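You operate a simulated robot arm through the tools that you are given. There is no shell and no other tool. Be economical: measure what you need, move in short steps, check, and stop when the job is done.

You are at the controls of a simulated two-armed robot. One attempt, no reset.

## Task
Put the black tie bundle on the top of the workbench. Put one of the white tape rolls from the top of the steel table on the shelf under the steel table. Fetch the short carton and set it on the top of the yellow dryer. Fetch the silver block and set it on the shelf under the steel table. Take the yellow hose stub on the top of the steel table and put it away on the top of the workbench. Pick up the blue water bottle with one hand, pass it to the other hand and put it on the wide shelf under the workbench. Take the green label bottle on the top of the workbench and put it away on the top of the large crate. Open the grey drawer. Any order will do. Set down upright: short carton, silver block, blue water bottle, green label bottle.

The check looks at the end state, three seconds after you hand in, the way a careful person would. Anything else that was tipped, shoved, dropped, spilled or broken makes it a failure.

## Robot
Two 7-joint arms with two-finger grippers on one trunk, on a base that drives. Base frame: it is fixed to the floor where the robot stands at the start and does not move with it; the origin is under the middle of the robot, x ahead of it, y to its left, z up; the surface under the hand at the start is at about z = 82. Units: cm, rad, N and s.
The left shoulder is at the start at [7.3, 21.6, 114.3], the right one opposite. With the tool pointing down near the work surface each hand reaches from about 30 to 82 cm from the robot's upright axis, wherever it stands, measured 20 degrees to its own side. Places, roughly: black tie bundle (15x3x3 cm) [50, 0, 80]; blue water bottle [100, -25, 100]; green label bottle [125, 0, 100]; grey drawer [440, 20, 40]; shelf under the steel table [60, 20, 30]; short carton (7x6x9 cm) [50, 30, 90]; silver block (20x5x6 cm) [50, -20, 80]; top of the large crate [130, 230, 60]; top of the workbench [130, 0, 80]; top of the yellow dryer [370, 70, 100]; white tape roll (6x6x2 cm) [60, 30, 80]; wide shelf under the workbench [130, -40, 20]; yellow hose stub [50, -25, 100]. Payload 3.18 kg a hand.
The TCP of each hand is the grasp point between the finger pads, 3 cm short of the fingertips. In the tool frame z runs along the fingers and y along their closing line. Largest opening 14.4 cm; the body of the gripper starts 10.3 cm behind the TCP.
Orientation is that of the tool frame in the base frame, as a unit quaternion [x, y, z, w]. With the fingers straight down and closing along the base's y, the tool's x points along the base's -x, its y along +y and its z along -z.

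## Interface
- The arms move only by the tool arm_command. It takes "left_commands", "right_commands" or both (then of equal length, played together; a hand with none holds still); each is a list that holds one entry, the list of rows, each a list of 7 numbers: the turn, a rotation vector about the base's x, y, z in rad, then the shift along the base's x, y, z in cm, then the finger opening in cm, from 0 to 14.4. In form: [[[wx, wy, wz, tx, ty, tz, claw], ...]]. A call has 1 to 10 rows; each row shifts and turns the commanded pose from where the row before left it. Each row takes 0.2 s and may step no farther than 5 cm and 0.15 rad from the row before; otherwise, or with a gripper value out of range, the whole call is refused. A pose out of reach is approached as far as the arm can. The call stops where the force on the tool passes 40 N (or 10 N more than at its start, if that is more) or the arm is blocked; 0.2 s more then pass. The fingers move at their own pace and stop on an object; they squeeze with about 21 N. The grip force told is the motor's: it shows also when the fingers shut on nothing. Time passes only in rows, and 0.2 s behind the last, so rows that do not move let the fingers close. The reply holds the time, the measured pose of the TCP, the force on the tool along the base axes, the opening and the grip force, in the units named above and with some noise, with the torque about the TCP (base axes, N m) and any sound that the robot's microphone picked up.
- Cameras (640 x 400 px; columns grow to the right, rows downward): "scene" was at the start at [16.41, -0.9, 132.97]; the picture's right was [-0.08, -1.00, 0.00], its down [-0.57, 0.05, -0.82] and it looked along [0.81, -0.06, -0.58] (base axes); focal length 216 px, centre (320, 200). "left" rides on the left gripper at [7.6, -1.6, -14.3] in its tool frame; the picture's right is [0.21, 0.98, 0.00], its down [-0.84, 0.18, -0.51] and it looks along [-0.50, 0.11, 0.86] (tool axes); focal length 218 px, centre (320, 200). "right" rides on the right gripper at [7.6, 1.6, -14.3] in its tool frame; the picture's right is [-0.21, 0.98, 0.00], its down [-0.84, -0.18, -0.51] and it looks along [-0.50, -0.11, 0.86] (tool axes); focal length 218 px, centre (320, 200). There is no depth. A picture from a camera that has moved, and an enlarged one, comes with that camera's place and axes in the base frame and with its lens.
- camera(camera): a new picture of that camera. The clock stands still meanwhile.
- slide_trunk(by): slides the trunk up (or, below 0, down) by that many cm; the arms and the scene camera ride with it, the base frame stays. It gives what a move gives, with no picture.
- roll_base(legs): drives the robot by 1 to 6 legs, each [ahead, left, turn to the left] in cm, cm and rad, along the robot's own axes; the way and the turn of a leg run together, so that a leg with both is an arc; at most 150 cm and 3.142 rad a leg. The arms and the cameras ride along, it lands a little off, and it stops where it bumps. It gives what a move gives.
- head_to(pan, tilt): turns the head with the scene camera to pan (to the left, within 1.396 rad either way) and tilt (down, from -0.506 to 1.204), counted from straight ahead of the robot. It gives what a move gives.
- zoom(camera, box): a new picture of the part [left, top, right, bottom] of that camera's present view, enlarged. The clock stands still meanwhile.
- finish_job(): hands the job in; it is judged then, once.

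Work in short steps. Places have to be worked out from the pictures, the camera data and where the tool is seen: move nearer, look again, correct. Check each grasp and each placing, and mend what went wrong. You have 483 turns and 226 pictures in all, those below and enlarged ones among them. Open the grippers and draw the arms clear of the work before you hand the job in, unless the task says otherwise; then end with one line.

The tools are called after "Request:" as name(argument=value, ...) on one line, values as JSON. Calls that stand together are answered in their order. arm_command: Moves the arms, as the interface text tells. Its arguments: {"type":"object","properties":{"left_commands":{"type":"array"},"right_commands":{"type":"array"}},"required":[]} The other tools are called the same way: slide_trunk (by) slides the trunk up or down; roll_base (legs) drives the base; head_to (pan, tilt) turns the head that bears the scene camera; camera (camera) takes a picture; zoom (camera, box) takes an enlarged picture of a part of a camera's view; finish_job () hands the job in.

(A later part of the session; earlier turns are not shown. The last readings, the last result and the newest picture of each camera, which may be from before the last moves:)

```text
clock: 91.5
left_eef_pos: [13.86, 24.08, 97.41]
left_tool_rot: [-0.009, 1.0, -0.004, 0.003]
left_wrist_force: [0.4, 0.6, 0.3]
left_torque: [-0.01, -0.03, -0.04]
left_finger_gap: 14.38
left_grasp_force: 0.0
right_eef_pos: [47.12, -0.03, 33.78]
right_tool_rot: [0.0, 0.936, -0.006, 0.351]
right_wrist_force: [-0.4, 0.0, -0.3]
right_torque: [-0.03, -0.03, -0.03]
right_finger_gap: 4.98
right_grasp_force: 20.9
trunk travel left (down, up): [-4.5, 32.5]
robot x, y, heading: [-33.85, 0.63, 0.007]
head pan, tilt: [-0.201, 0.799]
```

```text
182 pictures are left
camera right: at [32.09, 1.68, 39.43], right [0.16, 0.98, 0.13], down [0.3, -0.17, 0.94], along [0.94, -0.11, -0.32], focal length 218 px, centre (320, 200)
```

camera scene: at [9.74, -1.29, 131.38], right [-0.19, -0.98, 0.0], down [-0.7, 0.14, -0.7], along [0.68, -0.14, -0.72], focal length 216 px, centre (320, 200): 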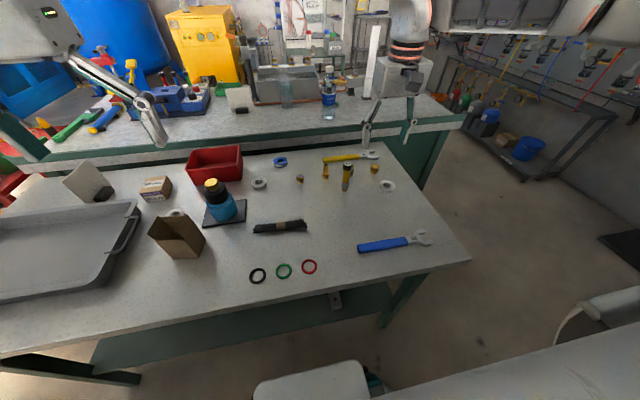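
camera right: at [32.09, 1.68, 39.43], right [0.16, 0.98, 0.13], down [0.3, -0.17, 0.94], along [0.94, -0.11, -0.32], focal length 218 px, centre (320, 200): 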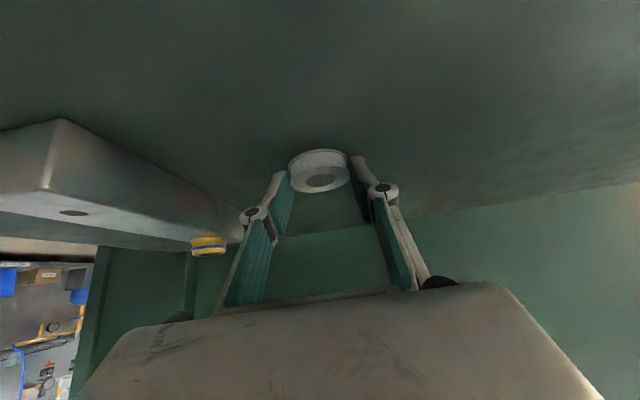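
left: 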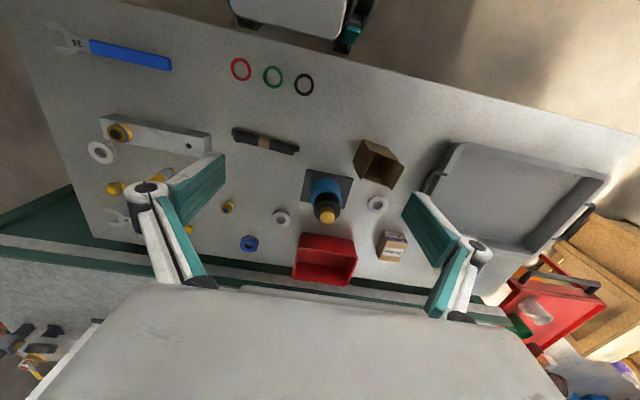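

About 0.5 cm above the shelf; lower and release gently.

Request:
arm_command(right_commands=[[[0, 0, 0, 0, 0, -0.3, 0], [0, 0, 0, 0, 0, -0.25, 0], [0, 0, 0, 0, 0, 0, 5.5], [0, 0, 0, 0, 0, 0, 7]]])

Request:
camera(camera="right")

```text
clock: 92.5
left_eef_pos: [14.07, 23.93, 97.39]
left_tool_rot: [-0.008, 1.0, -0.004, 0.004]
left_wrist_force: [0.1, -0.6, 1.0]
left_torque: [0.0, 0.0, 0.01]
left_finger_gap: 14.39
left_grasp_force: 0.0
right_eef_pos: [47.24, -0.05, 33.3]
right_tool_rot: [0.0, 0.936, -0.005, 0.352]
right_wrist_force: [-0.1, 0.6, -0.1]
right_torque: [0.01, 0.0, 0.01]
right_finger_gap: 6.97
right_grasp_force: 0.1
trunk travel left (down, up): [-4.5, 32.5]
robot x, y, heading: [-33.66, 0.2, 0.01]
head pan, tilt: [-0.201, 0.799]
```

```text
181 pictures are left
camera right: at [32.13, 1.72, 38.86], right [0.16, 0.98, 0.13], down [0.3, -0.17, 0.94], along [0.94, -0.11, -0.32], focal length 218 px, centre (320, 200)
```

right: 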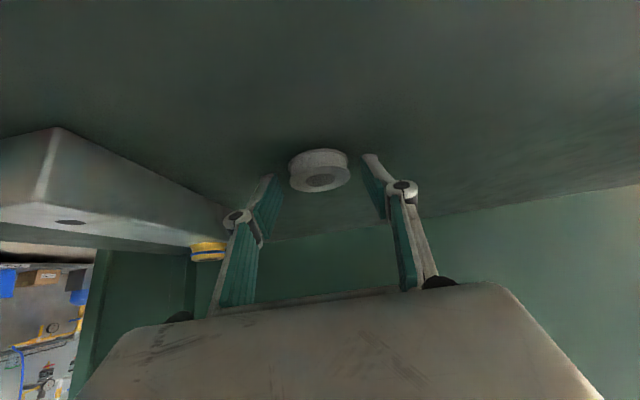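

Roll released flat. Retreat backwards and up, then back off with the base.

Request:
arm_command(right_commands=[[[0, 0, 0, -1.5, 0, 1.5, 7], [0, 0, 0, -2, 0, 2.4, 7], [0, 0, 0, -2, 0, 2.4, 7], [0, 0, 0, -2, 0, 2.4, 7]]])

Request:
camera(camera="right")

Request:
roll_base(legs=[[-12, 0, 0]])

Request:
arm_command(right_commands=[[[0, 0.12, 0, -2, 0, 1, 7], [0, 0.12, 0, -2, 0, 1, 7], [0, 0.12, 0, -2, 0, 1, 7], [0, 0.12, 0, -2, -1, 1, 7], [0, 0.12, 0, -2, -2, 1, 7], [0, 0.1, 0, 0, -2, 2, 7]]])

```text
clock: 93.5
left_eef_pos: [13.85, 23.94, 97.33]
left_tool_rot: [-0.009, 1.0, -0.004, 0.005]
left_wrist_force: [0.3, 0.3, 0.0]
left_torque: [0.0, -0.01, 0.0]
left_finger_gap: 14.39
left_grasp_force: 0.1
right_eef_pos: [39.76, 0.17, 42.2]
right_tool_rot: [0.0, 0.936, -0.006, 0.353]
right_wrist_force: [-0.4, 0.1, -0.3]
right_torque: [0.01, 0.01, -0.02]
right_finger_gap: 6.98
right_grasp_force: 0.0
trunk travel left (down, up): [-4.5, 32.5]
robot x, y, heading: [-33.92, 0.36, 0.009]
head pan, tilt: [-0.201, 0.799]
```

```text
180 pictures are left
camera right: at [24.71, 1.87, 47.68], right [0.16, 0.98, 0.13], down [0.3, -0.17, 0.94], along [0.94, -0.11, -0.32], focal length 218 px, centre (320, 200)
```

right: 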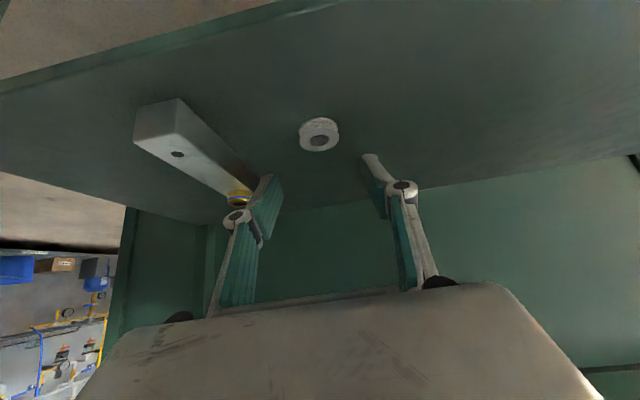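

```text
clock: 94.8
left_eef_pos: [2.05, 23.91, 97.43]
left_tool_rot: [-0.007, 1.0, -0.005, 0.003]
left_wrist_force: [0.1, 0.2, 0.8]
left_torque: [-0.01, -0.05, 0.03]
left_finger_gap: 14.4
left_grasp_force: 0.1
right_eef_pos: [27.88, -0.14, 42.01]
right_tool_rot: [0.001, 0.936, -0.005, 0.352]
right_wrist_force: [0.4, 0.3, 0.1]
right_torque: [0.01, 0.02, -0.01]
right_finger_gap: 6.99
right_grasp_force: 0.1
trunk travel left (down, up): [-4.5, 32.5]
robot x, y, heading: [-45.91, 0.22, 0.007]
head pan, tilt: [-0.201, 0.799]
```

```text
clock: 96.2
left_eef_pos: [1.99, 23.74, 97.36]
left_tool_rot: [-0.008, 1.0, -0.005, 0.003]
left_wrist_force: [0.0, 0.3, -0.8]
left_torque: [0.05, 0.0, 0.02]
left_finger_gap: 14.39
left_grasp_force: 0.1
right_eef_pos: [17.78, -4.93, 49.25]
right_tool_rot: [-0.002, 1.0, -0.006, 0.009]
right_wrist_force: [-0.4, 0.3, -1.3]
right_torque: [0.01, -0.01, -0.02]
right_finger_gap: 7.01
right_grasp_force: 0.0
trunk travel left (down, up): [-4.5, 32.5]
robot x, y, heading: [-45.25, 0.32, 0.013]
head pan, tilt: [-0.201, 0.799]
```

Both are on the shelf. Now raise hand and trunk and return to the table for the tie bundle (left) and hose stub (right).

Request:
arm_command(right_commands=[[[0, 0, 0, 0, -2, 4, 7], [0, 0, 0, 0, -2, 4, 7], [0, 0, 0, 0, -2, 4, 7], [0, 0, 0, 0, -2, 4, 7], [0, 0, 0, 0, -2, 4, 7], [0, 0, 0, 0, -2, 4, 7], [0, 0, 0, 0, -2, 4, 7], [0, 0, 0, 0, -2, 4, 7], [0, 0, 0, 0, -1, 4, 7]]], left_commands=[[[0, 0, 0, 1, 0, 0, 7], [0, 0, 0, 1, 0, 0, 7], [0, 0, 0, 1, 0, 0, 7], [0, 0, 0, 1, 0, 0, 7], [0, 0, 0, 1, 0, -1, 7], [0, 0, 0, 1, 0, -1, 7], [0, 0, 0, 1, 0, -1, 7], [0, 0, 0, 0, 0, -1, 7], [0, 0, 0, 0, 0, -1, 7]]])

Request:
slide_trunk(by=18)

Request:
roll_base(legs=[[42, 0, 0]])

Request:
camera(camera="left")

Request:
camera(camera="right")

```text
clock: 98.2
left_eef_pos: [8.93, 23.84, 92.51]
left_tool_rot: [-0.008, 1.0, -0.004, 0.005]
left_wrist_force: [-0.1, 0.0, 0.5]
left_torque: [-0.06, 0.01, 0.03]
left_finger_gap: 6.96
left_grasp_force: 0.1
right_eef_pos: [18.14, -21.96, 85.19]
right_tool_rot: [-0.002, 1.0, -0.005, 0.009]
right_wrist_force: [0.3, 0.3, 0.2]
right_torque: [0.01, 0.0, 0.02]
right_finger_gap: 7.02
right_grasp_force: 0.1
trunk travel left (down, up): [-4.5, 32.5]
robot x, y, heading: [-45.62, -0.06, 0.008]
head pan, tilt: [-0.201, 0.799]
```

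```text
clock: 100.2
left_eef_pos: [9.27, 23.85, 110.24]
left_tool_rot: [-0.008, 1.0, -0.004, 0.002]
left_wrist_force: [0.0, 0.3, 0.5]
left_torque: [-0.02, 0.03, 0.01]
left_finger_gap: 7.0
left_grasp_force: 0.0
right_eef_pos: [18.06, -21.87, 102.86]
right_tool_rot: [-0.001, 1.0, -0.005, 0.009]
right_wrist_force: [0.1, -0.5, -0.7]
right_torque: [0.01, 0.02, -0.01]
right_finger_gap: 6.99
right_grasp_force: 0.1
trunk travel left (down, up): [-22.5, 14.5]
robot x, y, heading: [-45.77, -0.02, 0.01]
head pan, tilt: [-0.201, 0.799]
```

```text
clock: 102.8
left_eef_pos: [51.88, 23.87, 110.45]
left_tool_rot: [-0.006, 1.0, -0.005, 0.004]
left_wrist_force: [0.1, 0.1, -0.3]
left_torque: [-0.02, 0.0, -0.02]
left_finger_gap: 7.0
left_grasp_force: 0.0
right_eef_pos: [60.64, -22.11, 103.0]
right_tool_rot: [0.001, 1.0, -0.005, 0.01]
right_wrist_force: [0.2, 0.2, 0.2]
right_torque: [0.0, -0.02, 0.0]
right_finger_gap: 7.02
right_grasp_force: 0.1
trunk travel left (down, up): [-22.5, 14.5]
robot x, y, heading: [-3.03, 0.24, 0.005]
head pan, tilt: [-0.201, 0.799]
```

```text
179 pictures are left
camera left: at [43.96, 22.23, 124.54], right [-0.22, 0.98, -0.01], down [0.84, 0.19, 0.51], along [0.5, 0.1, -0.86], focal length 218 px, centre (320, 200)
```

left: 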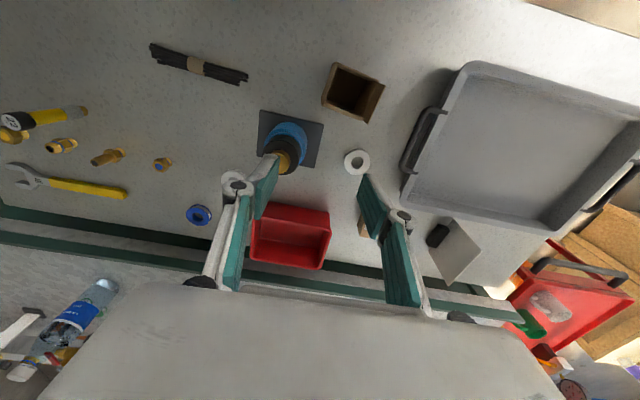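

```text
178 pictures are left
camera right: at [52.67, -20.32, 117.03], right [0.21, 0.98, -0.01], down [0.83, -0.18, 0.53], along [0.51, -0.12, -0.85], focal length 218 px, centre (320, 200)
```

right: 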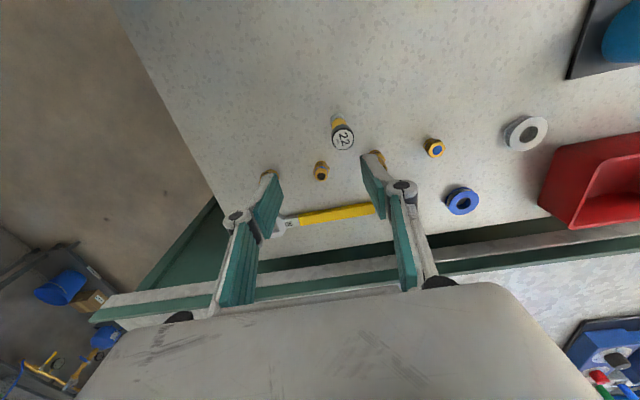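

Stub top at ≈(59.9,−19.5,92.5); bundle at (47.7,2.4) along y. I move the right hand down over the stub while yawing the left hand above the bundle.

Request:
arm_command(left_commands=[[[0, 0, 0.148, -0.4, -2.15, -0.6, 7], [0, 0, 0.148, -0.4, -2.15, -0.6, 7], [0, 0, 0.148, -0.4, -2.15, -0.6, 7], [0, 0, 0.148, -0.4, -2.15, -0.6, 7], [0, 0, 0.148, -0.4, -2.15, -0.6, 7], [0, 0, 0.148, -0.4, -2.15, -0.6, 7], [0, 0, 0.148, -0.4, -2.15, -0.6, 7], [0, 0, 0.148, -0.4, -2.15, -0.6, 7], [0, 0, 0.148, -0.4, -2.15, -0.6, 7], [0, 0, 0.148, -0.5, -2.15, -0.6, 7]]], right_commands=[[[0, 0, 0, -0.2, 0.6, 0, 5.5], [0, 0, 0, -0.2, 0.6, 0, 5.5], [0, 0, 0, -0.2, 0.6, 0, 5.5], [0, 0, 0, -0.1, 0.8, 0, 5.5], [0, 0, 0, 0, 0, -1, 5.5], [0, 0, 0, 0, 0, -1, 5.5], [0, 0, 0, 0, 0, -1, 5.5], [0, 0, 0, 0, 0, -1, 5.5], [0, 0, 0, 0, 0, -1, 5.5], [0, 0, 0, 0, 0, 0, 5.5]]])

Request:
camera(camera="left")

Request:
camera(camera="right")

```text
clock: 105.0
left_eef_pos: [47.63, 2.19, 104.46]
left_tool_rot: [-0.68, 0.733, -0.001, 0.006]
left_wrist_force: [0.4, -0.2, 0.3]
left_torque: [0.01, -0.04, 0.03]
left_finger_gap: 7.01
left_grasp_force: 0.1
right_eef_pos: [59.7, -19.6, 98.06]
right_tool_rot: [0.002, 1.0, -0.006, 0.01]
right_wrist_force: [0.1, -0.1, 0.1]
right_torque: [0.02, -0.02, 0.02]
right_finger_gap: 5.5
right_grasp_force: 0.0
trunk travel left (down, up): [-22.5, 14.5]
robot x, y, heading: [-3.05, 0.61, 0.005]
head pan, tilt: [-0.201, 0.799]
```

```text
177 pictures are left
camera left: at [48.43, -5.61, 118.57], right [-0.99, -0.13, -0.01], down [-0.12, 0.85, 0.51], along [-0.06, 0.51, -0.86], focal length 218 px, centre (320, 200)
```

left: 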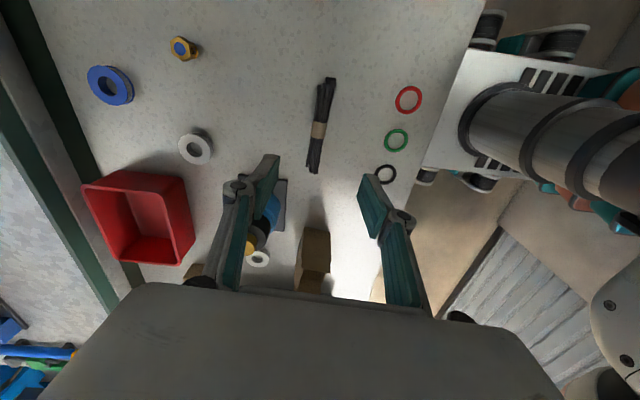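

```text
176 pictures are left
camera right: at [51.91, -17.79, 111.99], right [0.21, 0.98, -0.01], down [0.83, -0.18, 0.53], along [0.51, -0.12, -0.85], focal length 218 px, centre (320, 200)
```

right: 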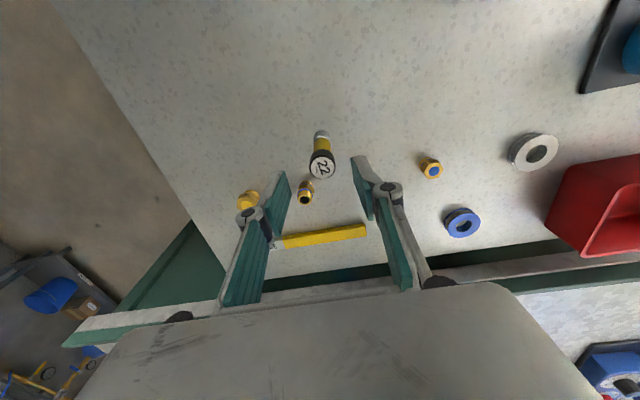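

Both aligned. Descend both: right to 88.5, left to ≈85.6.

Request:
arm_command(left_commands=[[[0, 0, 0.02, 0.2, 0.2, -4, 7], [0, 0, 0, 0, 0, -4, 7], [0, 0, 0, 0, 0, -4, 7], [0, 0, 0, 0, 0, -4, 7], [0, 0, 0, 0, 0, -2, 7], [0, 0, 0, 0, 0, -0.8, 7]]], right_commands=[[[0, 0, 0, 0.1, 0.1, -2, 5.5], [0, 0, 0, 0, 0, -2, 5.5], [0, 0, 0, 0, 0, -2, 5.5], [0, 0, 0, 0, 0, -2, 5.5], [0, 0, 0, 0, 0, -1.5, 5.5], [0, 0, 0, 0, 0, 0, 5.5]]])

Request:
camera(camera="left")

Request:
camera(camera="right")

```text
clock: 106.4
left_eef_pos: [47.62, 2.55, 85.5]
left_tool_rot: [-0.685, 0.729, -0.001, 0.006]
left_wrist_force: [-1.0, 0.2, 0.3]
left_torque: [-0.04, 0.02, 0.01]
left_finger_gap: 7.0
left_grasp_force: 0.0
right_eef_pos: [59.72, -19.5, 88.52]
right_tool_rot: [0.001, 1.0, -0.005, 0.011]
right_wrist_force: [-0.6, 0.0, 0.2]
right_torque: [0.02, 0.04, 0.01]
right_finger_gap: 5.47
right_grasp_force: 0.1
trunk travel left (down, up): [-22.5, 14.5]
robot x, y, heading: [-3.16, -0.0, 0.004]
head pan, tilt: [-0.201, 0.799]
```

```text
175 pictures are left
camera left: at [48.61, -5.27, 99.67], right [-0.99, -0.15, -0.01], down [-0.13, 0.85, 0.51], along [-0.07, 0.51, -0.86], focal length 218 px, centre (320, 200)
```

left: 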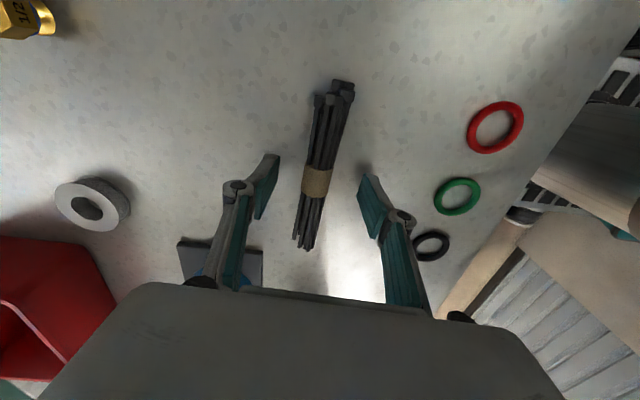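

```text
174 pictures are left
camera right: at [51.91, -17.73, 102.48], right [0.21, 0.98, -0.01], down [0.83, -0.18, 0.53], along [0.51, -0.12, -0.85], focal length 218 px, centre (320, 200)
```

right: 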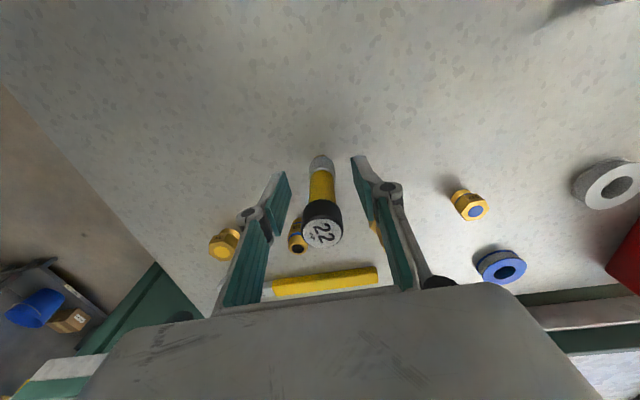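

Both straddle well. Close both grippers.

Request:
arm_command(left_commands=[[[0, 0, 0, 0, 0, 0, 3], [0, 0, 0, 0, 0, 0, 0], [0, 0, 0, 0, 0, 0, 0], [0, 0, 0, 0, 0, 0, 0]]], right_commands=[[[0, 0, 0, 0, 0, 0, 3], [0, 0, 0, 0, 0, 0, 0], [0, 0, 0, 0, 0, 0, 0], [0, 0, 0, 0, 0, 0, 0]]])

```text
clock: 107.4
left_eef_pos: [47.68, 2.52, 85.46]
left_tool_rot: [-0.686, 0.728, -0.001, 0.006]
left_wrist_force: [-0.2, 0.5, -0.9]
left_torque: [0.02, 0.03, -0.01]
left_finger_gap: 2.32
left_grasp_force: 20.8
right_eef_pos: [59.77, -19.43, 88.44]
right_tool_rot: [0.0, 1.0, -0.005, 0.01]
right_wrist_force: [0.7, 0.1, -0.4]
right_torque: [0.02, 0.0, -0.01]
right_finger_gap: 2.27
right_grasp_force: 20.8
trunk travel left (down, up): [-22.5, 14.5]
robot x, y, heading: [-2.84, 0.36, 0.004]
head pan, tilt: [-0.201, 0.799]
```

Both hold (2.3 cm). Lift both.

Request:
arm_command(left_commands=[[[0, 0, 0, 0, 0, 1, 0], [0, 0, 0, 0, 0, 4, 0], [0, 0, 0, 0, 0, 4, 0], [0, 0, 0, 0, 0, 4, 0], [0, 0, 0, 0, 0, 4, 0]]], right_commands=[[[0, 0, 0, 0, 0, 1, 0], [0, 0, 0, 0, 0, 4, 0], [0, 0, 0, 0, 0, 4, 0], [0, 0, 0, 0, 0, 4, 0], [0, 0, 0, 0, 0, 4, 0]]])

Request:
camera(camera="left")

Request:
camera(camera="right")

```text
clock: 108.6
left_eef_pos: [47.74, 2.38, 102.63]
left_tool_rot: [-0.686, 0.728, -0.001, 0.005]
left_wrist_force: [0.6, -0.6, -0.7]
left_torque: [-0.01, -0.02, 0.02]
left_finger_gap: 2.34
left_grasp_force: 21.2
right_eef_pos: [59.68, -19.4, 105.95]
right_tool_rot: [0.001, 1.0, -0.006, 0.01]
right_wrist_force: [0.2, 0.0, -1.3]
right_torque: [-0.02, 0.02, -0.01]
right_finger_gap: 2.3
right_grasp_force: 21.4
trunk travel left (down, up): [-22.5, 14.5]
robot x, y, heading: [-3.15, 0.26, -0.002]
head pan, tilt: [-0.201, 0.799]
```

```text
173 pictures are left
camera left: at [48.62, -5.28, 116.81], right [-0.99, -0.15, -0.01], down [-0.13, 0.85, 0.51], along [-0.07, 0.51, -0.86], focal length 218 px, centre (320, 200)
```

left: 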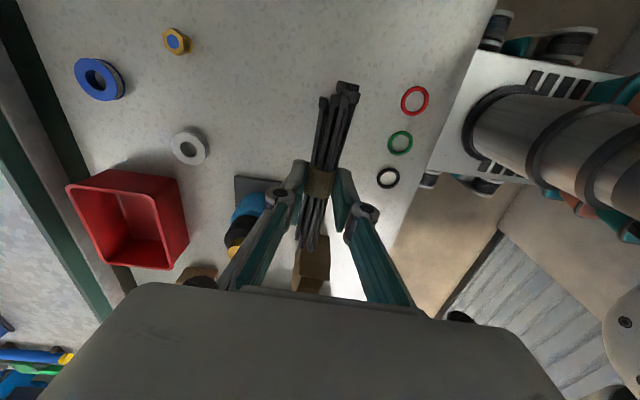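

```text
172 pictures are left
camera right: at [51.84, -17.58, 119.82], right [0.21, 0.98, -0.01], down [0.83, -0.18, 0.53], along [0.51, -0.12, -0.85], focal length 218 px, centre (320, 200)
```

right: 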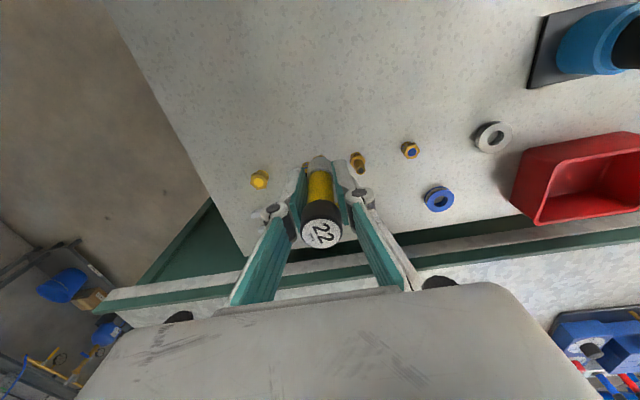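

Both held. Check the floor space on the right before driving.

Request:
roll_base(legs=[[-30, 0, 0]])

Request:
head_to(pan=-1.0, tilt=0.6)

Request:
camera(camera="scene")

```text
clock: 110.6
left_eef_pos: [18.01, 2.39, 102.52]
left_tool_rot: [-0.685, 0.729, 0.0, 0.006]
left_wrist_force: [-0.4, 0.2, 0.2]
left_torque: [0.0, 0.02, 0.0]
left_finger_gap: 2.31
left_grasp_force: 21.8
right_eef_pos: [30.03, -19.61, 105.67]
right_tool_rot: [0.002, 1.0, -0.005, 0.009]
right_wrist_force: [-0.1, 0.0, -1.2]
right_torque: [-0.04, -0.05, -0.01]
right_finger_gap: 2.3
right_grasp_force: 21.3
trunk travel left (down, up): [-22.5, 14.5]
robot x, y, heading: [-33.3, 0.27, 0.003]
head pan, tilt: [-0.201, 0.799]
```

```text
clock: 111.7
left_eef_pos: [18.05, 2.39, 102.5]
left_tool_rot: [-0.685, 0.729, -0.001, 0.005]
left_wrist_force: [-0.1, 0.1, 0.0]
left_torque: [0.01, -0.01, 0.0]
left_finger_gap: 2.33
left_grasp_force: 21.2
right_eef_pos: [30.16, -19.69, 105.56]
right_tool_rot: [0.002, 1.0, -0.005, 0.009]
right_wrist_force: [0.1, -0.5, -0.7]
right_torque: [0.0, -0.04, -0.01]
right_finger_gap: 2.32
right_grasp_force: 21.2
trunk travel left (down, up): [-22.5, 14.5]
robot x, y, heading: [-32.69, 0.5, 0.001]
head pan, tilt: [-1.0, 0.6]
```

```text
171 pictures are left
camera scene: at [-20.32, -7.3, 133.06], right [-0.84, -0.54, 0.0], down [-0.31, 0.47, -0.82], along [0.45, -0.69, -0.57], focal length 216 px, centre (320, 200)
```

scene: 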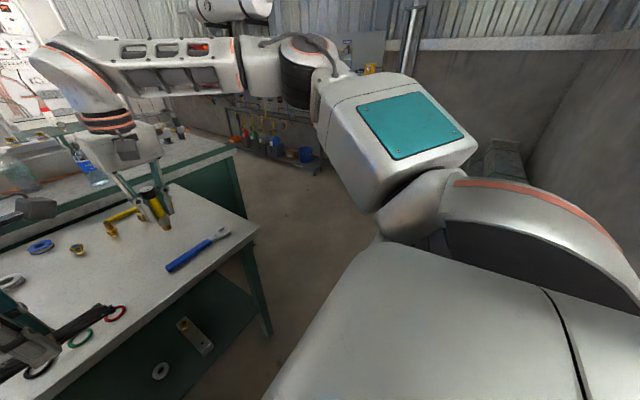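

Free floor to the right up to about y=−190. Drive right past the table end, then forward toward the bench.

Request:
roll_base(legs=[[0, -90, 0]])

Request:
head_to(pan=0.0, tilt=0.5)

Request:
camera(camera="scene")

```text
clock: 120.1
left_eef_pos: [18.43, -88.72, 102.53]
left_tool_rot: [-0.687, 0.727, -0.001, 0.005]
left_wrist_force: [0.1, 0.2, -0.9]
left_torque: [0.04, -0.02, 0.03]
left_finger_gap: 2.31
left_grasp_force: 21.0
right_eef_pos: [30.66, -110.59, 105.72]
right_tool_rot: [-0.001, 1.0, -0.006, 0.01]
right_wrist_force: [1.1, -0.2, -1.3]
right_torque: [0.0, 0.0, -0.02]
right_finger_gap: 2.25
right_grasp_force: 20.8
trunk travel left (down, up): [-22.5, 14.5]
robot x, y, heading: [-32.08, -90.79, 0.008]
head pan, tilt: [-1.0, 0.6]
```

```text
clock: 121.4
left_eef_pos: [18.53, -88.6, 102.52]
left_tool_rot: [-0.687, 0.727, -0.001, 0.006]
left_wrist_force: [0.2, -0.3, -1.1]
left_torque: [0.0, 0.01, 0.04]
left_finger_gap: 2.32
left_grasp_force: 20.7
right_eef_pos: [30.68, -110.69, 105.74]
right_tool_rot: [-0.001, 1.0, -0.005, 0.01]
right_wrist_force: [1.0, -0.9, -0.8]
right_torque: [-0.02, -0.01, -0.02]
right_finger_gap: 2.29
right_grasp_force: 20.9
trunk travel left (down, up): [-22.5, 14.5]
robot x, y, heading: [-32.6, -91.41, 0.009]
head pan, tilt: [0.0, 0.499]
```

```text
170 pictures are left
camera scene: at [-15.63, -91.14, 133.97], right [0.01, -1.0, 0.0], down [-0.48, 0.0, -0.88], along [0.88, 0.01, -0.48], focal length 216 px, centre (320, 200)
```

scene: 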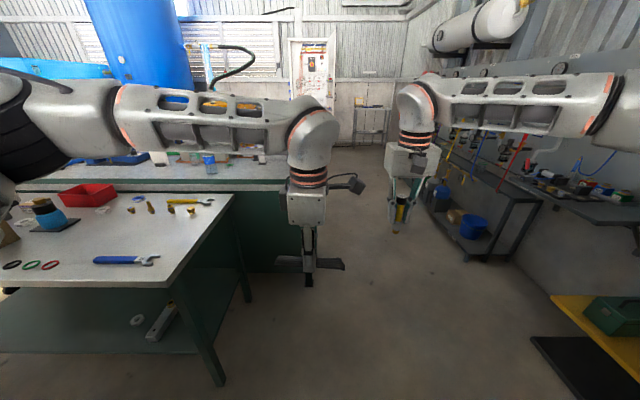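

The bench's right end is near y≈−73. I drive forward in the corridor beside the table and look again.

Request:
roll_base(legs=[[75, 0, 0]])

Request:
head_to(pan=0.35, tilt=0.6)

Request:
camera(camera="scene")

```text
clock: 125.4
left_eef_pos: [92.94, -87.82, 102.47]
left_tool_rot: [-0.689, 0.725, 0.0, 0.006]
left_wrist_force: [-0.3, -0.4, -0.9]
left_torque: [0.01, 0.0, 0.01]
left_finger_gap: 2.3
left_grasp_force: 21.5
right_eef_pos: [105.16, -109.72, 105.63]
right_tool_rot: [-0.003, 1.0, -0.005, 0.009]
right_wrist_force: [-0.4, 0.1, -0.9]
right_torque: [0.01, 0.05, 0.0]
right_finger_gap: 2.28
right_grasp_force: 20.8
trunk travel left (down, up): [-22.5, 14.5]
robot x, y, heading: [41.97, -90.28, 0.01]
head pan, tilt: [0.0, 0.499]
```

```text
clock: 126.2
left_eef_pos: [93.0, -87.75, 102.56]
left_tool_rot: [-0.688, 0.726, -0.001, 0.006]
left_wrist_force: [0.3, 0.5, -0.6]
left_torque: [-0.02, 0.01, -0.02]
left_finger_gap: 2.32
left_grasp_force: 21.0
right_eef_pos: [105.06, -109.75, 105.81]
right_tool_rot: [-0.002, 1.0, -0.005, 0.009]
right_wrist_force: [-0.6, 0.4, -0.5]
right_torque: [0.03, -0.01, 0.01]
right_finger_gap: 2.26
right_grasp_force: 21.1
trunk travel left (down, up): [-22.5, 14.5]
robot x, y, heading: [42.05, -90.42, 0.011]
head pan, tilt: [0.351, 0.6]
```

```text
169 pictures are left
camera scene: at [57.97, -87.42, 133.06], right [0.35, -0.94, 0.0], down [-0.53, -0.2, -0.83], along [0.77, 0.29, -0.56], focal length 216 px, centre (320, 200)
```

scene: 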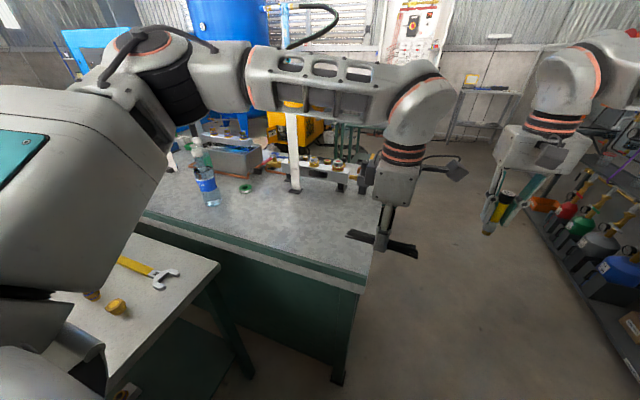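

The bench's front-right corner is at about (93,−87) and its right front area is free. I drive 11 cm ahead and move the left hand over the bench.

Request:
roll_base(legs=[[11, 0, 0]])

Request:
arm_command(left_commands=[[[0, 0, 0, 0.5, 4, 0, 0], [0, 0, 0, 0.5, 4, 0, 0], [0, 0, 0, 0.5, 4, 0, 0], [0, 0, 0, 0.5, 4, -2, 0], [0, 0, 0, 0, 4, -2, 0], [0, 0, 0, 0, 3, -2, 0], [0, 0, 0, 0, 0, -3, 0]]])

Request:
camera(camera="left")

Request:
camera(camera="scene")

```text
clock: 127.4
left_eef_pos: [103.92, -87.74, 102.49]
left_tool_rot: [-0.688, 0.725, 0.0, 0.005]
left_wrist_force: [0.0, 0.6, -0.4]
left_torque: [0.01, 0.03, 0.02]
left_finger_gap: 2.32
left_grasp_force: 21.0
right_eef_pos: [116.02, -109.62, 105.59]
right_tool_rot: [-0.004, 1.0, -0.005, 0.01]
right_wrist_force: [-0.6, 0.0, -1.3]
right_torque: [0.0, 0.01, -0.01]
right_finger_gap: 2.25
right_grasp_force: 21.1
trunk travel left (down, up): [-22.5, 14.5]
robot x, y, heading: [53.12, -90.41, 0.009]
head pan, tilt: [0.351, 0.6]
```

```text
clock: 129.0
left_eef_pos: [105.76, -64.52, 93.33]
left_tool_rot: [-0.688, 0.725, 0.0, 0.006]
left_wrist_force: [-0.3, 0.1, -0.7]
left_torque: [0.01, 0.02, 0.01]
left_finger_gap: 2.36
left_grasp_force: 20.7
right_eef_pos: [116.1, -109.56, 105.52]
right_tool_rot: [-0.004, 1.0, -0.005, 0.01]
right_wrist_force: [0.0, 0.0, -1.2]
right_torque: [0.02, 0.02, 0.0]
right_finger_gap: 2.27
right_grasp_force: 20.9
trunk travel left (down, up): [-22.5, 14.5]
robot x, y, heading: [52.99, -90.53, 0.014]
head pan, tilt: [0.351, 0.6]
```

```text
168 pictures are left
camera left: at [106.87, -72.37, 107.54], right [-0.99, -0.16, -0.01], down [-0.14, 0.85, 0.51], along [-0.07, 0.51, -0.86], focal length 218 px, centre (320, 200)
```

left: 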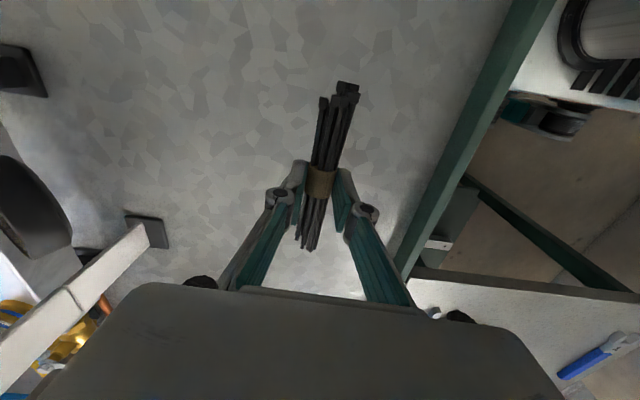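

```text
167 pictures are left
camera scene: at [68.99, -87.28, 133.04], right [0.35, -0.94, 0.0], down [-0.53, -0.2, -0.82], along [0.77, 0.29, -0.57], focal length 216 px, centre (320, 200)
```

scene: 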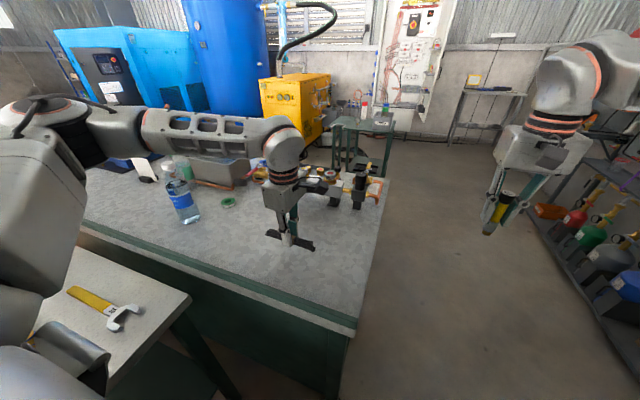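

Clear area beneath. Lower the bundle until contact.

Request:
arm_command(left_commands=[[[0, 0, 0, 0, 0, -2.5, 0], [0, 0, 0, 0, 0, -2.5, 0], [0, 0, 0, 0, 0, -1.2, 0], [0, 0, 0, 0, 0, -0.6, 0], [0, 0, 0, 0, 0, -0.4, 0]]])

```text
clock: 129.9
left_eef_pos: [105.87, -64.69, 87.81]
left_tool_rot: [-0.69, 0.724, -0.005, 0.007]
left_wrist_force: [-9.8, 3.2, 26.5]
left_torque: [0.26, 0.66, 0.04]
left_finger_gap: 2.3
left_grasp_force: 21.5
right_eef_pos: [115.82, -109.52, 105.74]
right_tool_rot: [-0.003, 1.0, -0.005, 0.01]
right_wrist_force: [0.6, -0.4, -1.5]
right_torque: [-0.01, 0.01, 0.01]
right_finger_gap: 2.26
right_grasp_force: 21.1
trunk travel left (down, up): [-22.5, 14.5]
robot x, y, heading: [52.89, -90.2, 0.011]
head pan, tilt: [0.351, 0.6]
stopped in row 4 (left hand): the force on the tool passed its limit at 48 N (the readings are from after the stop); the commanded pose is now the measured one
```

Contact at TCP 87.8 (bench ≈84.4). Ease and open, then retreat.

Request:
arm_command(left_commands=[[[0, 0, 0, 0, 0, 0.3, 2], [0, 0, 0, 0, 0, 0.1, 3.5], [0, 0, 0, 0, 0, 0, 6], [0, 0, 0, 0, 0, 1, 6.5], [0, 0, 0, 0, 0, 4, 6.5], [0, 0, 0, 0, 0, 4, 6.5], [0, 0, 0, 0, 0, 4, 6.5], [0, 0, 0, -2, 3, 4, 6.5], [0, 0, 0, -4, 3, 0, 6.5]]])

Request:
camera(camera="scene")

```text
refused: row 8 steps farther than a row can; nothing moved
```

```text
166 pictures are left
camera scene: at [68.67, -87.28, 133.11], right [0.36, -0.93, 0.0], down [-0.53, -0.2, -0.83], along [0.77, 0.29, -0.56], focal length 216 px, centre (320, 200)
```

scene: 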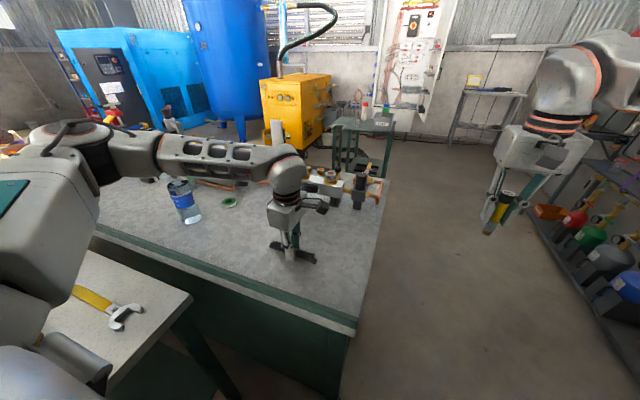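

Resend with valid steps.

Request:
arm_command(left_commands=[[[0, 0, 0, 0, 0, 0.3, 2], [0, 0, 0, 0, 0, 0.1, 3.5], [0, 0, 0, 0, 0, 0, 6], [0, 0, 0, 0, 0, 1, 6.5], [0, 0, 0, 0, 0, 4, 6.5], [0, 0, 0, 0, 0, 4, 6.5], [0, 0, 0, 0, 0, 4, 6.5], [0, 0, 0, -3, 2, 2, 6.5], [0, 0, 0, -4, 2, 0, 6.5], [0, 0, 0, -4, 2, 0, 6.5]]])

Request:
camera(camera="left")

```text
clock: 132.1
left_eef_pos: [95.03, -58.55, 103.18]
left_tool_rot: [-0.689, 0.725, -0.004, 0.008]
left_wrist_force: [-0.8, 0.5, -0.5]
left_torque: [-0.03, -0.02, -0.02]
left_finger_gap: 6.5
left_grasp_force: 0.2
right_eef_pos: [115.96, -109.43, 105.76]
right_tool_rot: [-0.003, 1.0, -0.006, 0.01]
right_wrist_force: [-1.0, -0.1, -0.2]
right_torque: [-0.02, -0.04, -0.04]
right_finger_gap: 2.29
right_grasp_force: 21.2
trunk travel left (down, up): [-22.5, 14.5]
robot x, y, heading: [52.63, -89.98, 0.013]
head pan, tilt: [0.351, 0.6]
```

```text
165 pictures are left
camera left: at [95.98, -66.37, 117.34], right [-0.99, -0.16, -0.02], down [-0.14, 0.85, 0.51], along [-0.07, 0.5, -0.86], focal length 218 px, centre (320, 200)
```

left: 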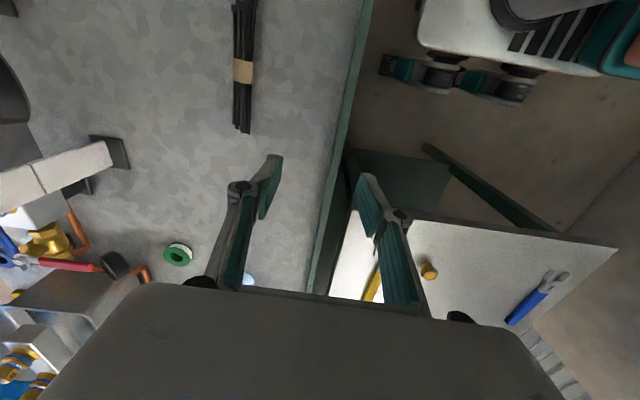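

Bundle is on the bench. Now bring the stub over the bench at (113,−78).

Request:
arm_command(right_commands=[[[0, 0, 0, -0.5, 4, 0, 0], [0, 0, 0, -0.5, 4, 0, 0], [0, 0, 0, -0.5, 4, 0, 0], [0, 0, 0, -0.5, 4, 0, 0], [0, 0, 0, -0.5, 4, 0, 0], [0, 0, 0, -0.5, 4, -2, 0], [0, 0, 0, 0, 4, -2, 0], [0, 0, 0, 0, 3.5, -2, 0], [0, 0, 0, 0, 0, -3, 0], [0, 0, 0, 0, 0, -3, 0]]])

Request:
camera(camera="right")

```text
clock: 134.1
left_eef_pos: [95.23, -58.62, 103.08]
left_tool_rot: [-0.688, 0.726, -0.003, 0.007]
left_wrist_force: [0.7, 0.2, 0.1]
left_torque: [-0.02, 0.03, 0.02]
left_finger_gap: 6.47
left_grasp_force: 0.1
right_eef_pos: [118.28, -84.02, 101.56]
right_tool_rot: [0.064, 0.997, 0.036, 0.011]
right_wrist_force: [-0.3, -0.2, 0.0]
right_torque: [-0.04, -0.02, 0.02]
right_finger_gap: 2.3
right_grasp_force: 20.5
trunk travel left (down, up): [-22.5, 14.5]
robot x, y, heading: [53.12, -90.06, 0.011]
head pan, tilt: [0.351, 0.6]
stopped in row 9 (right hand): the arm was blocked; the commanded pose is now the measured one
```

```text
164 pictures are left
camera right: at [110.64, -82.44, 115.66], right [0.33, 0.94, 0.08], down [0.8, -0.32, 0.51], along [0.5, -0.11, -0.86], focal length 218 px, centre (320, 200)
```

right: 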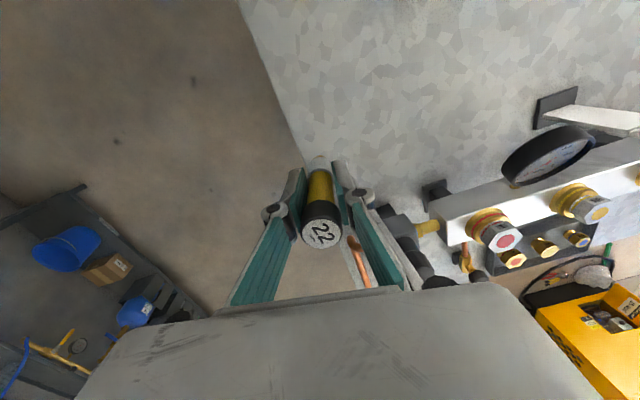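

The right arm was blocked, probably by the left arm. I move the right back and the left further away.

Request:
arm_command(right_commands=[[[0, 0, 0, 0, -4, 0, 0], [0, 0, 0, 0, -3, 0, 0]]])

Request:
arm_command(left_commands=[[[0, 0, -0.1, -2, 3, 0, 6.5], [0, 0, -0.1, -2, 3, 0, 6.5], [0, 0, -0.1, -2, 3, 0, 6.5], [0, 0, -0.1, -2, 3, 0, 6.5], [0, 0, -0.1, -2, 3, 0, 6.5]]])

Request:
head_to(pan=-0.2, tilt=0.5)

Request:
camera(camera="scene")

```text
clock: 134.7
left_eef_pos: [95.23, -58.74, 103.1]
left_tool_rot: [-0.688, 0.725, -0.004, 0.008]
left_wrist_force: [0.5, 0.9, -0.5]
left_torque: [-0.01, -0.03, 0.03]
left_finger_gap: 6.48
left_grasp_force: 0.0
right_eef_pos: [118.06, -90.92, 101.69]
right_tool_rot: [0.061, 0.997, 0.036, 0.011]
right_wrist_force: [0.2, 0.7, 0.4]
right_torque: [0.02, -0.01, -0.01]
right_finger_gap: 2.28
right_grasp_force: 21.0
trunk travel left (down, up): [-22.5, 14.5]
robot x, y, heading: [52.76, -90.25, 0.007]
head pan, tilt: [0.351, 0.6]
```

```text
clock: 135.9
left_eef_pos: [85.02, -43.58, 103.12]
left_tool_rot: [-0.487, 0.873, -0.006, 0.006]
left_wrist_force: [0.2, 0.3, 0.3]
left_torque: [-0.01, -0.04, 0.02]
left_finger_gap: 6.48
left_grasp_force: 0.2
right_eef_pos: [118.01, -90.89, 101.87]
right_tool_rot: [0.061, 0.997, 0.036, 0.013]
right_wrist_force: [-0.1, 0.9, -1.1]
right_torque: [-0.01, -0.03, 0.03]
right_finger_gap: 2.3
right_grasp_force: 21.0
trunk travel left (down, up): [-22.5, 14.5]
robot x, y, heading: [52.91, -90.51, 0.011]
head pan, tilt: [0.351, 0.6]
```

```text
clock: 136.8
left_eef_pos: [85.32, -43.64, 103.21]
left_tool_rot: [-0.487, 0.873, -0.005, 0.006]
left_wrist_force: [-1.2, -0.3, 0.4]
left_torque: [0.01, -0.01, 0.03]
left_finger_gap: 6.46
left_grasp_force: 0.1
right_eef_pos: [118.08, -90.97, 101.66]
right_tool_rot: [0.061, 0.997, 0.036, 0.012]
right_wrist_force: [-0.6, 0.2, -0.5]
right_torque: [-0.02, -0.02, 0.02]
right_finger_gap: 2.33
right_grasp_force: 20.7
trunk travel left (down, up): [-22.5, 14.5]
robot x, y, heading: [53.13, -89.97, 0.012]
head pan, tilt: [-0.201, 0.499]
```

```text
163 pictures are left
camera scene: at [69.56, -92.15, 133.97], right [-0.19, -0.98, 0.0], down [-0.47, 0.09, -0.88], along [0.86, -0.17, -0.48], focal length 216 px, centre (320, 200)
```

scene: 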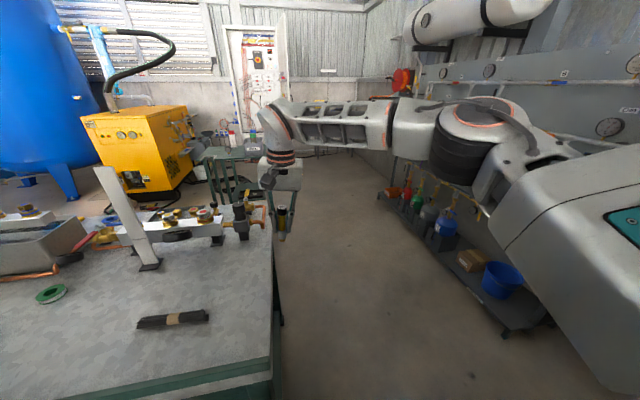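

The bundle sits on the bench. With the left arm away, I retry the right approach.

Request:
arm_command(right_commands=[[[-0.05, 0, 0.1, -1, 2, 0, 0], [-0.03, 0, 0, -1, 3, 0, 0], [0, 0, 0, -1, 3, 0, 0], [0, 0, 0, -1, 3, 0, 0]]])

Request:
camera(camera="right")

```text
clock: 138.0
left_eef_pos: [85.26, -43.87, 103.1]
left_tool_rot: [-0.488, 0.873, -0.006, 0.006]
left_wrist_force: [0.3, 0.2, -0.4]
left_torque: [0.01, 0.01, -0.01]
left_finger_gap: 6.51
left_grasp_force: 0.1
right_eef_pos: [118.18, -85.44, 103.65]
right_tool_rot: [0.067, 0.997, 0.026, 0.01]
right_wrist_force: [0.6, -0.5, -1.3]
right_torque: [0.0, -0.01, -0.02]
right_finger_gap: 2.26
right_grasp_force: 21.4
trunk travel left (down, up): [-22.5, 14.5]
robot x, y, heading: [53.13, -90.39, 0.008]
head pan, tilt: [-0.201, 0.499]
stopped in row 4 (right hand): the arm was blocked; the commanded pose is now the measured one
```

```text
162 pictures are left
camera right: at [110.59, -83.53, 117.68], right [0.34, 0.94, 0.06], down [0.8, -0.32, 0.51], along [0.5, -0.13, -0.86], focal length 218 px, centre (320, 200)
```

right: 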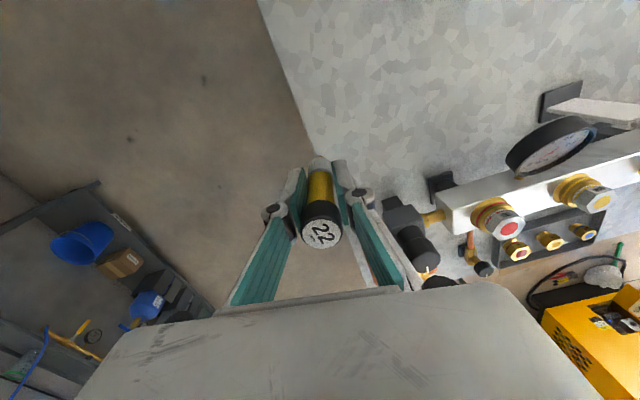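

Likely the right arm's cross-body reach limit. I pull the hand back and turn the base left so the target lies on the right hand's side.

Request:
arm_command(right_commands=[[[0, 0, 0, -2, -3, 0, 0], [0, 0, 0, -3, -3, 0, 0], [0, 0, 0, -3, -3, 0, 0], [0, 0, 0, -2, -1, 0, 0]]])

Request:
roll_base(legs=[[0, 0, 0.55]])

Request:
camera(camera="right")

Request:
camera(camera="scene")

```text
clock: 139.0
left_eef_pos: [85.27, -43.69, 103.09]
left_tool_rot: [-0.488, 0.873, -0.005, 0.006]
left_wrist_force: [-0.1, -0.5, 0.6]
left_torque: [0.0, 0.0, -0.02]
left_finger_gap: 6.49
left_grasp_force: 0.0
right_eef_pos: [107.65, -94.97, 103.4]
right_tool_rot: [0.064, 0.998, 0.023, 0.009]
right_wrist_force: [0.2, 0.5, -1.7]
right_torque: [-0.05, 0.02, 0.0]
right_finger_gap: 2.28
right_grasp_force: 20.6
trunk travel left (down, up): [-22.5, 14.5]
robot x, y, heading: [52.86, -90.41, 0.01]
head pan, tilt: [-0.201, 0.499]
```

```text
clock: 141.0
left_eef_pos: [56.57, -33.68, 103.22]
left_tool_rot: [-0.703, 0.711, -0.004, 0.008]
left_wrist_force: [0.3, 0.3, -0.1]
left_torque: [-0.04, -0.04, 0.02]
left_finger_gap: 6.5
left_grasp_force: 0.0
right_eef_pos: [102.36, -66.05, 103.43]
right_tool_rot: [-0.206, 0.978, 0.025, 0.003]
right_wrist_force: [0.3, -0.4, -1.8]
right_torque: [-0.05, 0.0, -0.02]
right_finger_gap: 2.32
right_grasp_force: 21.2
trunk travel left (down, up): [-22.5, 14.5]
robot x, y, heading: [52.89, -90.05, 0.553]
head pan, tilt: [-0.201, 0.499]
```

```text
161 pictures are left
camera right: at [94.87, -68.31, 117.51], right [-0.2, 0.98, 0.05], down [0.85, 0.15, 0.51], along [0.49, 0.15, -0.86], focal length 218 px, centre (320, 200)
```

right: 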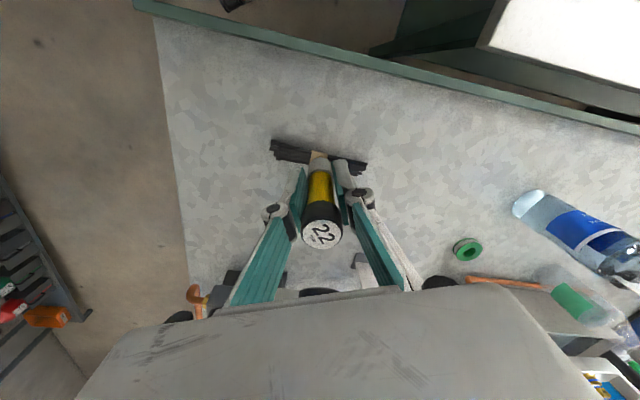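

```text
160 pictures are left
camera scene: at [67.99, -83.33, 133.97], right [0.34, -0.94, 0.0], down [-0.45, -0.17, -0.88], along [0.82, 0.3, -0.48], focal length 216 px, centre (320, 200)
```

scene: 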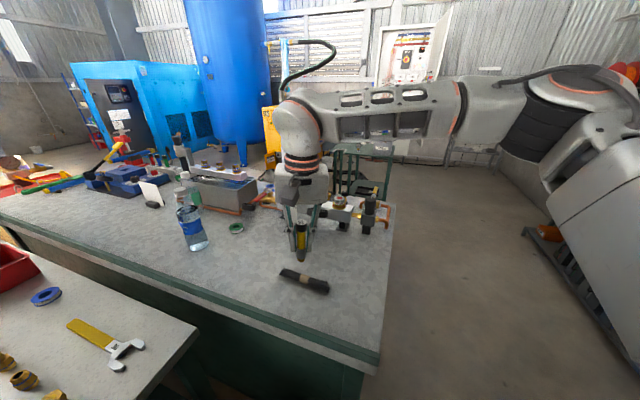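

Now the stub is above the bench. The green-label bottle is also clearly seen. I move to (112,−79) away from the bundle and lower.

Request:
arm_command(right_commands=[[[0, 0, 0, 2.4, -3, 0, 0], [0, 0, 0, 2.4, -3, 0, 0], [0, 0, 0, 2.4, -3, 0, 0], [0, 0, 0, 2.4, -3, 0, 0], [-0.04, 0, 0, 0, 0, -3, 0], [0, 0, 0, 0, 0, -3, 0]]])

Request:
camera(camera="right")

Request:
camera(camera="scene")

```text
clock: 142.4
left_eef_pos: [56.58, -33.75, 103.16]
left_tool_rot: [-0.703, 0.711, -0.003, 0.008]
left_wrist_force: [0.0, -1.1, 0.3]
left_torque: [0.02, 0.02, 0.01]
left_finger_gap: 6.5
left_grasp_force: 0.0
right_eef_pos: [112.04, -78.11, 97.41]
right_tool_rot: [-0.206, 0.979, 0.005, -0.001]
right_wrist_force: [-1.4, -0.6, -1.4]
right_torque: [-0.02, 0.04, -0.01]
right_finger_gap: 2.28
right_grasp_force: 21.7
trunk travel left (down, up): [-22.5, 14.5]
robot x, y, heading: [53.32, -90.22, 0.548]
head pan, tilt: [-0.201, 0.499]
```

```text
159 pictures are left
camera right: at [104.53, -79.8, 111.56], right [-0.2, 0.98, 0.01], down [0.85, 0.17, 0.51], along [0.49, 0.11, -0.86], focal length 218 px, centre (320, 200)
```

right: 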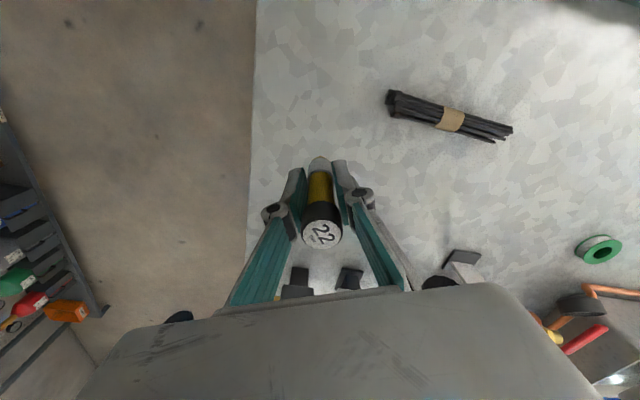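

```text
158 pictures are left
camera scene: at [68.08, -83.41, 133.96], right [0.34, -0.94, 0.0], down [-0.45, -0.16, -0.88], along [0.82, 0.3, -0.48], focal length 216 px, centre (320, 200)
```

scene: 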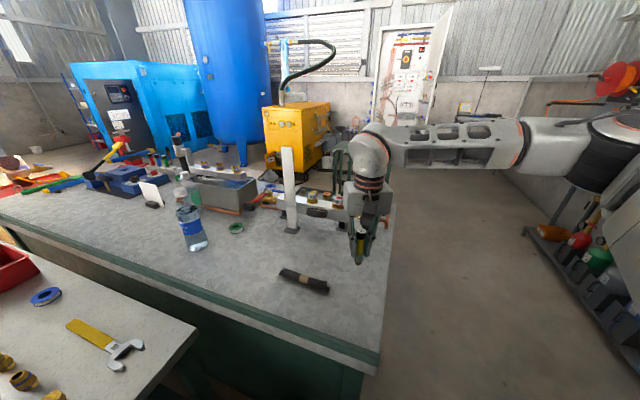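

Lower the stub to the bench.

Request:
arm_command(right_commands=[[[0, 0, 0, 0, 0, -2, 0], [0, 0, 0, 0, 0, -2, 0], [0, 0, 0, 0, 0, -1.3, 0], [0, 0, 0, 0, 0, -0.5, 0], [0, 0, 0, 0, 0, -0.4, 0], [0, 0, 0, 0, 0, -0.3, 0]]])

```text
clock: 143.8
left_eef_pos: [56.46, -33.66, 103.24]
left_tool_rot: [-0.703, 0.711, -0.004, 0.008]
left_wrist_force: [-0.5, -0.5, 0.1]
left_torque: [0.01, 0.05, -0.02]
left_finger_gap: 6.51
left_grasp_force: 0.1
right_eef_pos: [111.97, -78.06, 91.0]
right_tool_rot: [-0.205, 0.979, 0.007, 0.001]
right_wrist_force: [-0.7, 0.4, 15.6]
right_torque: [0.04, -0.08, -0.03]
right_finger_gap: 2.34
right_grasp_force: 21.1
trunk travel left (down, up): [-22.5, 14.5]
robot x, y, heading: [52.58, -90.49, 0.549]
head pan, tilt: [-0.201, 0.499]
```

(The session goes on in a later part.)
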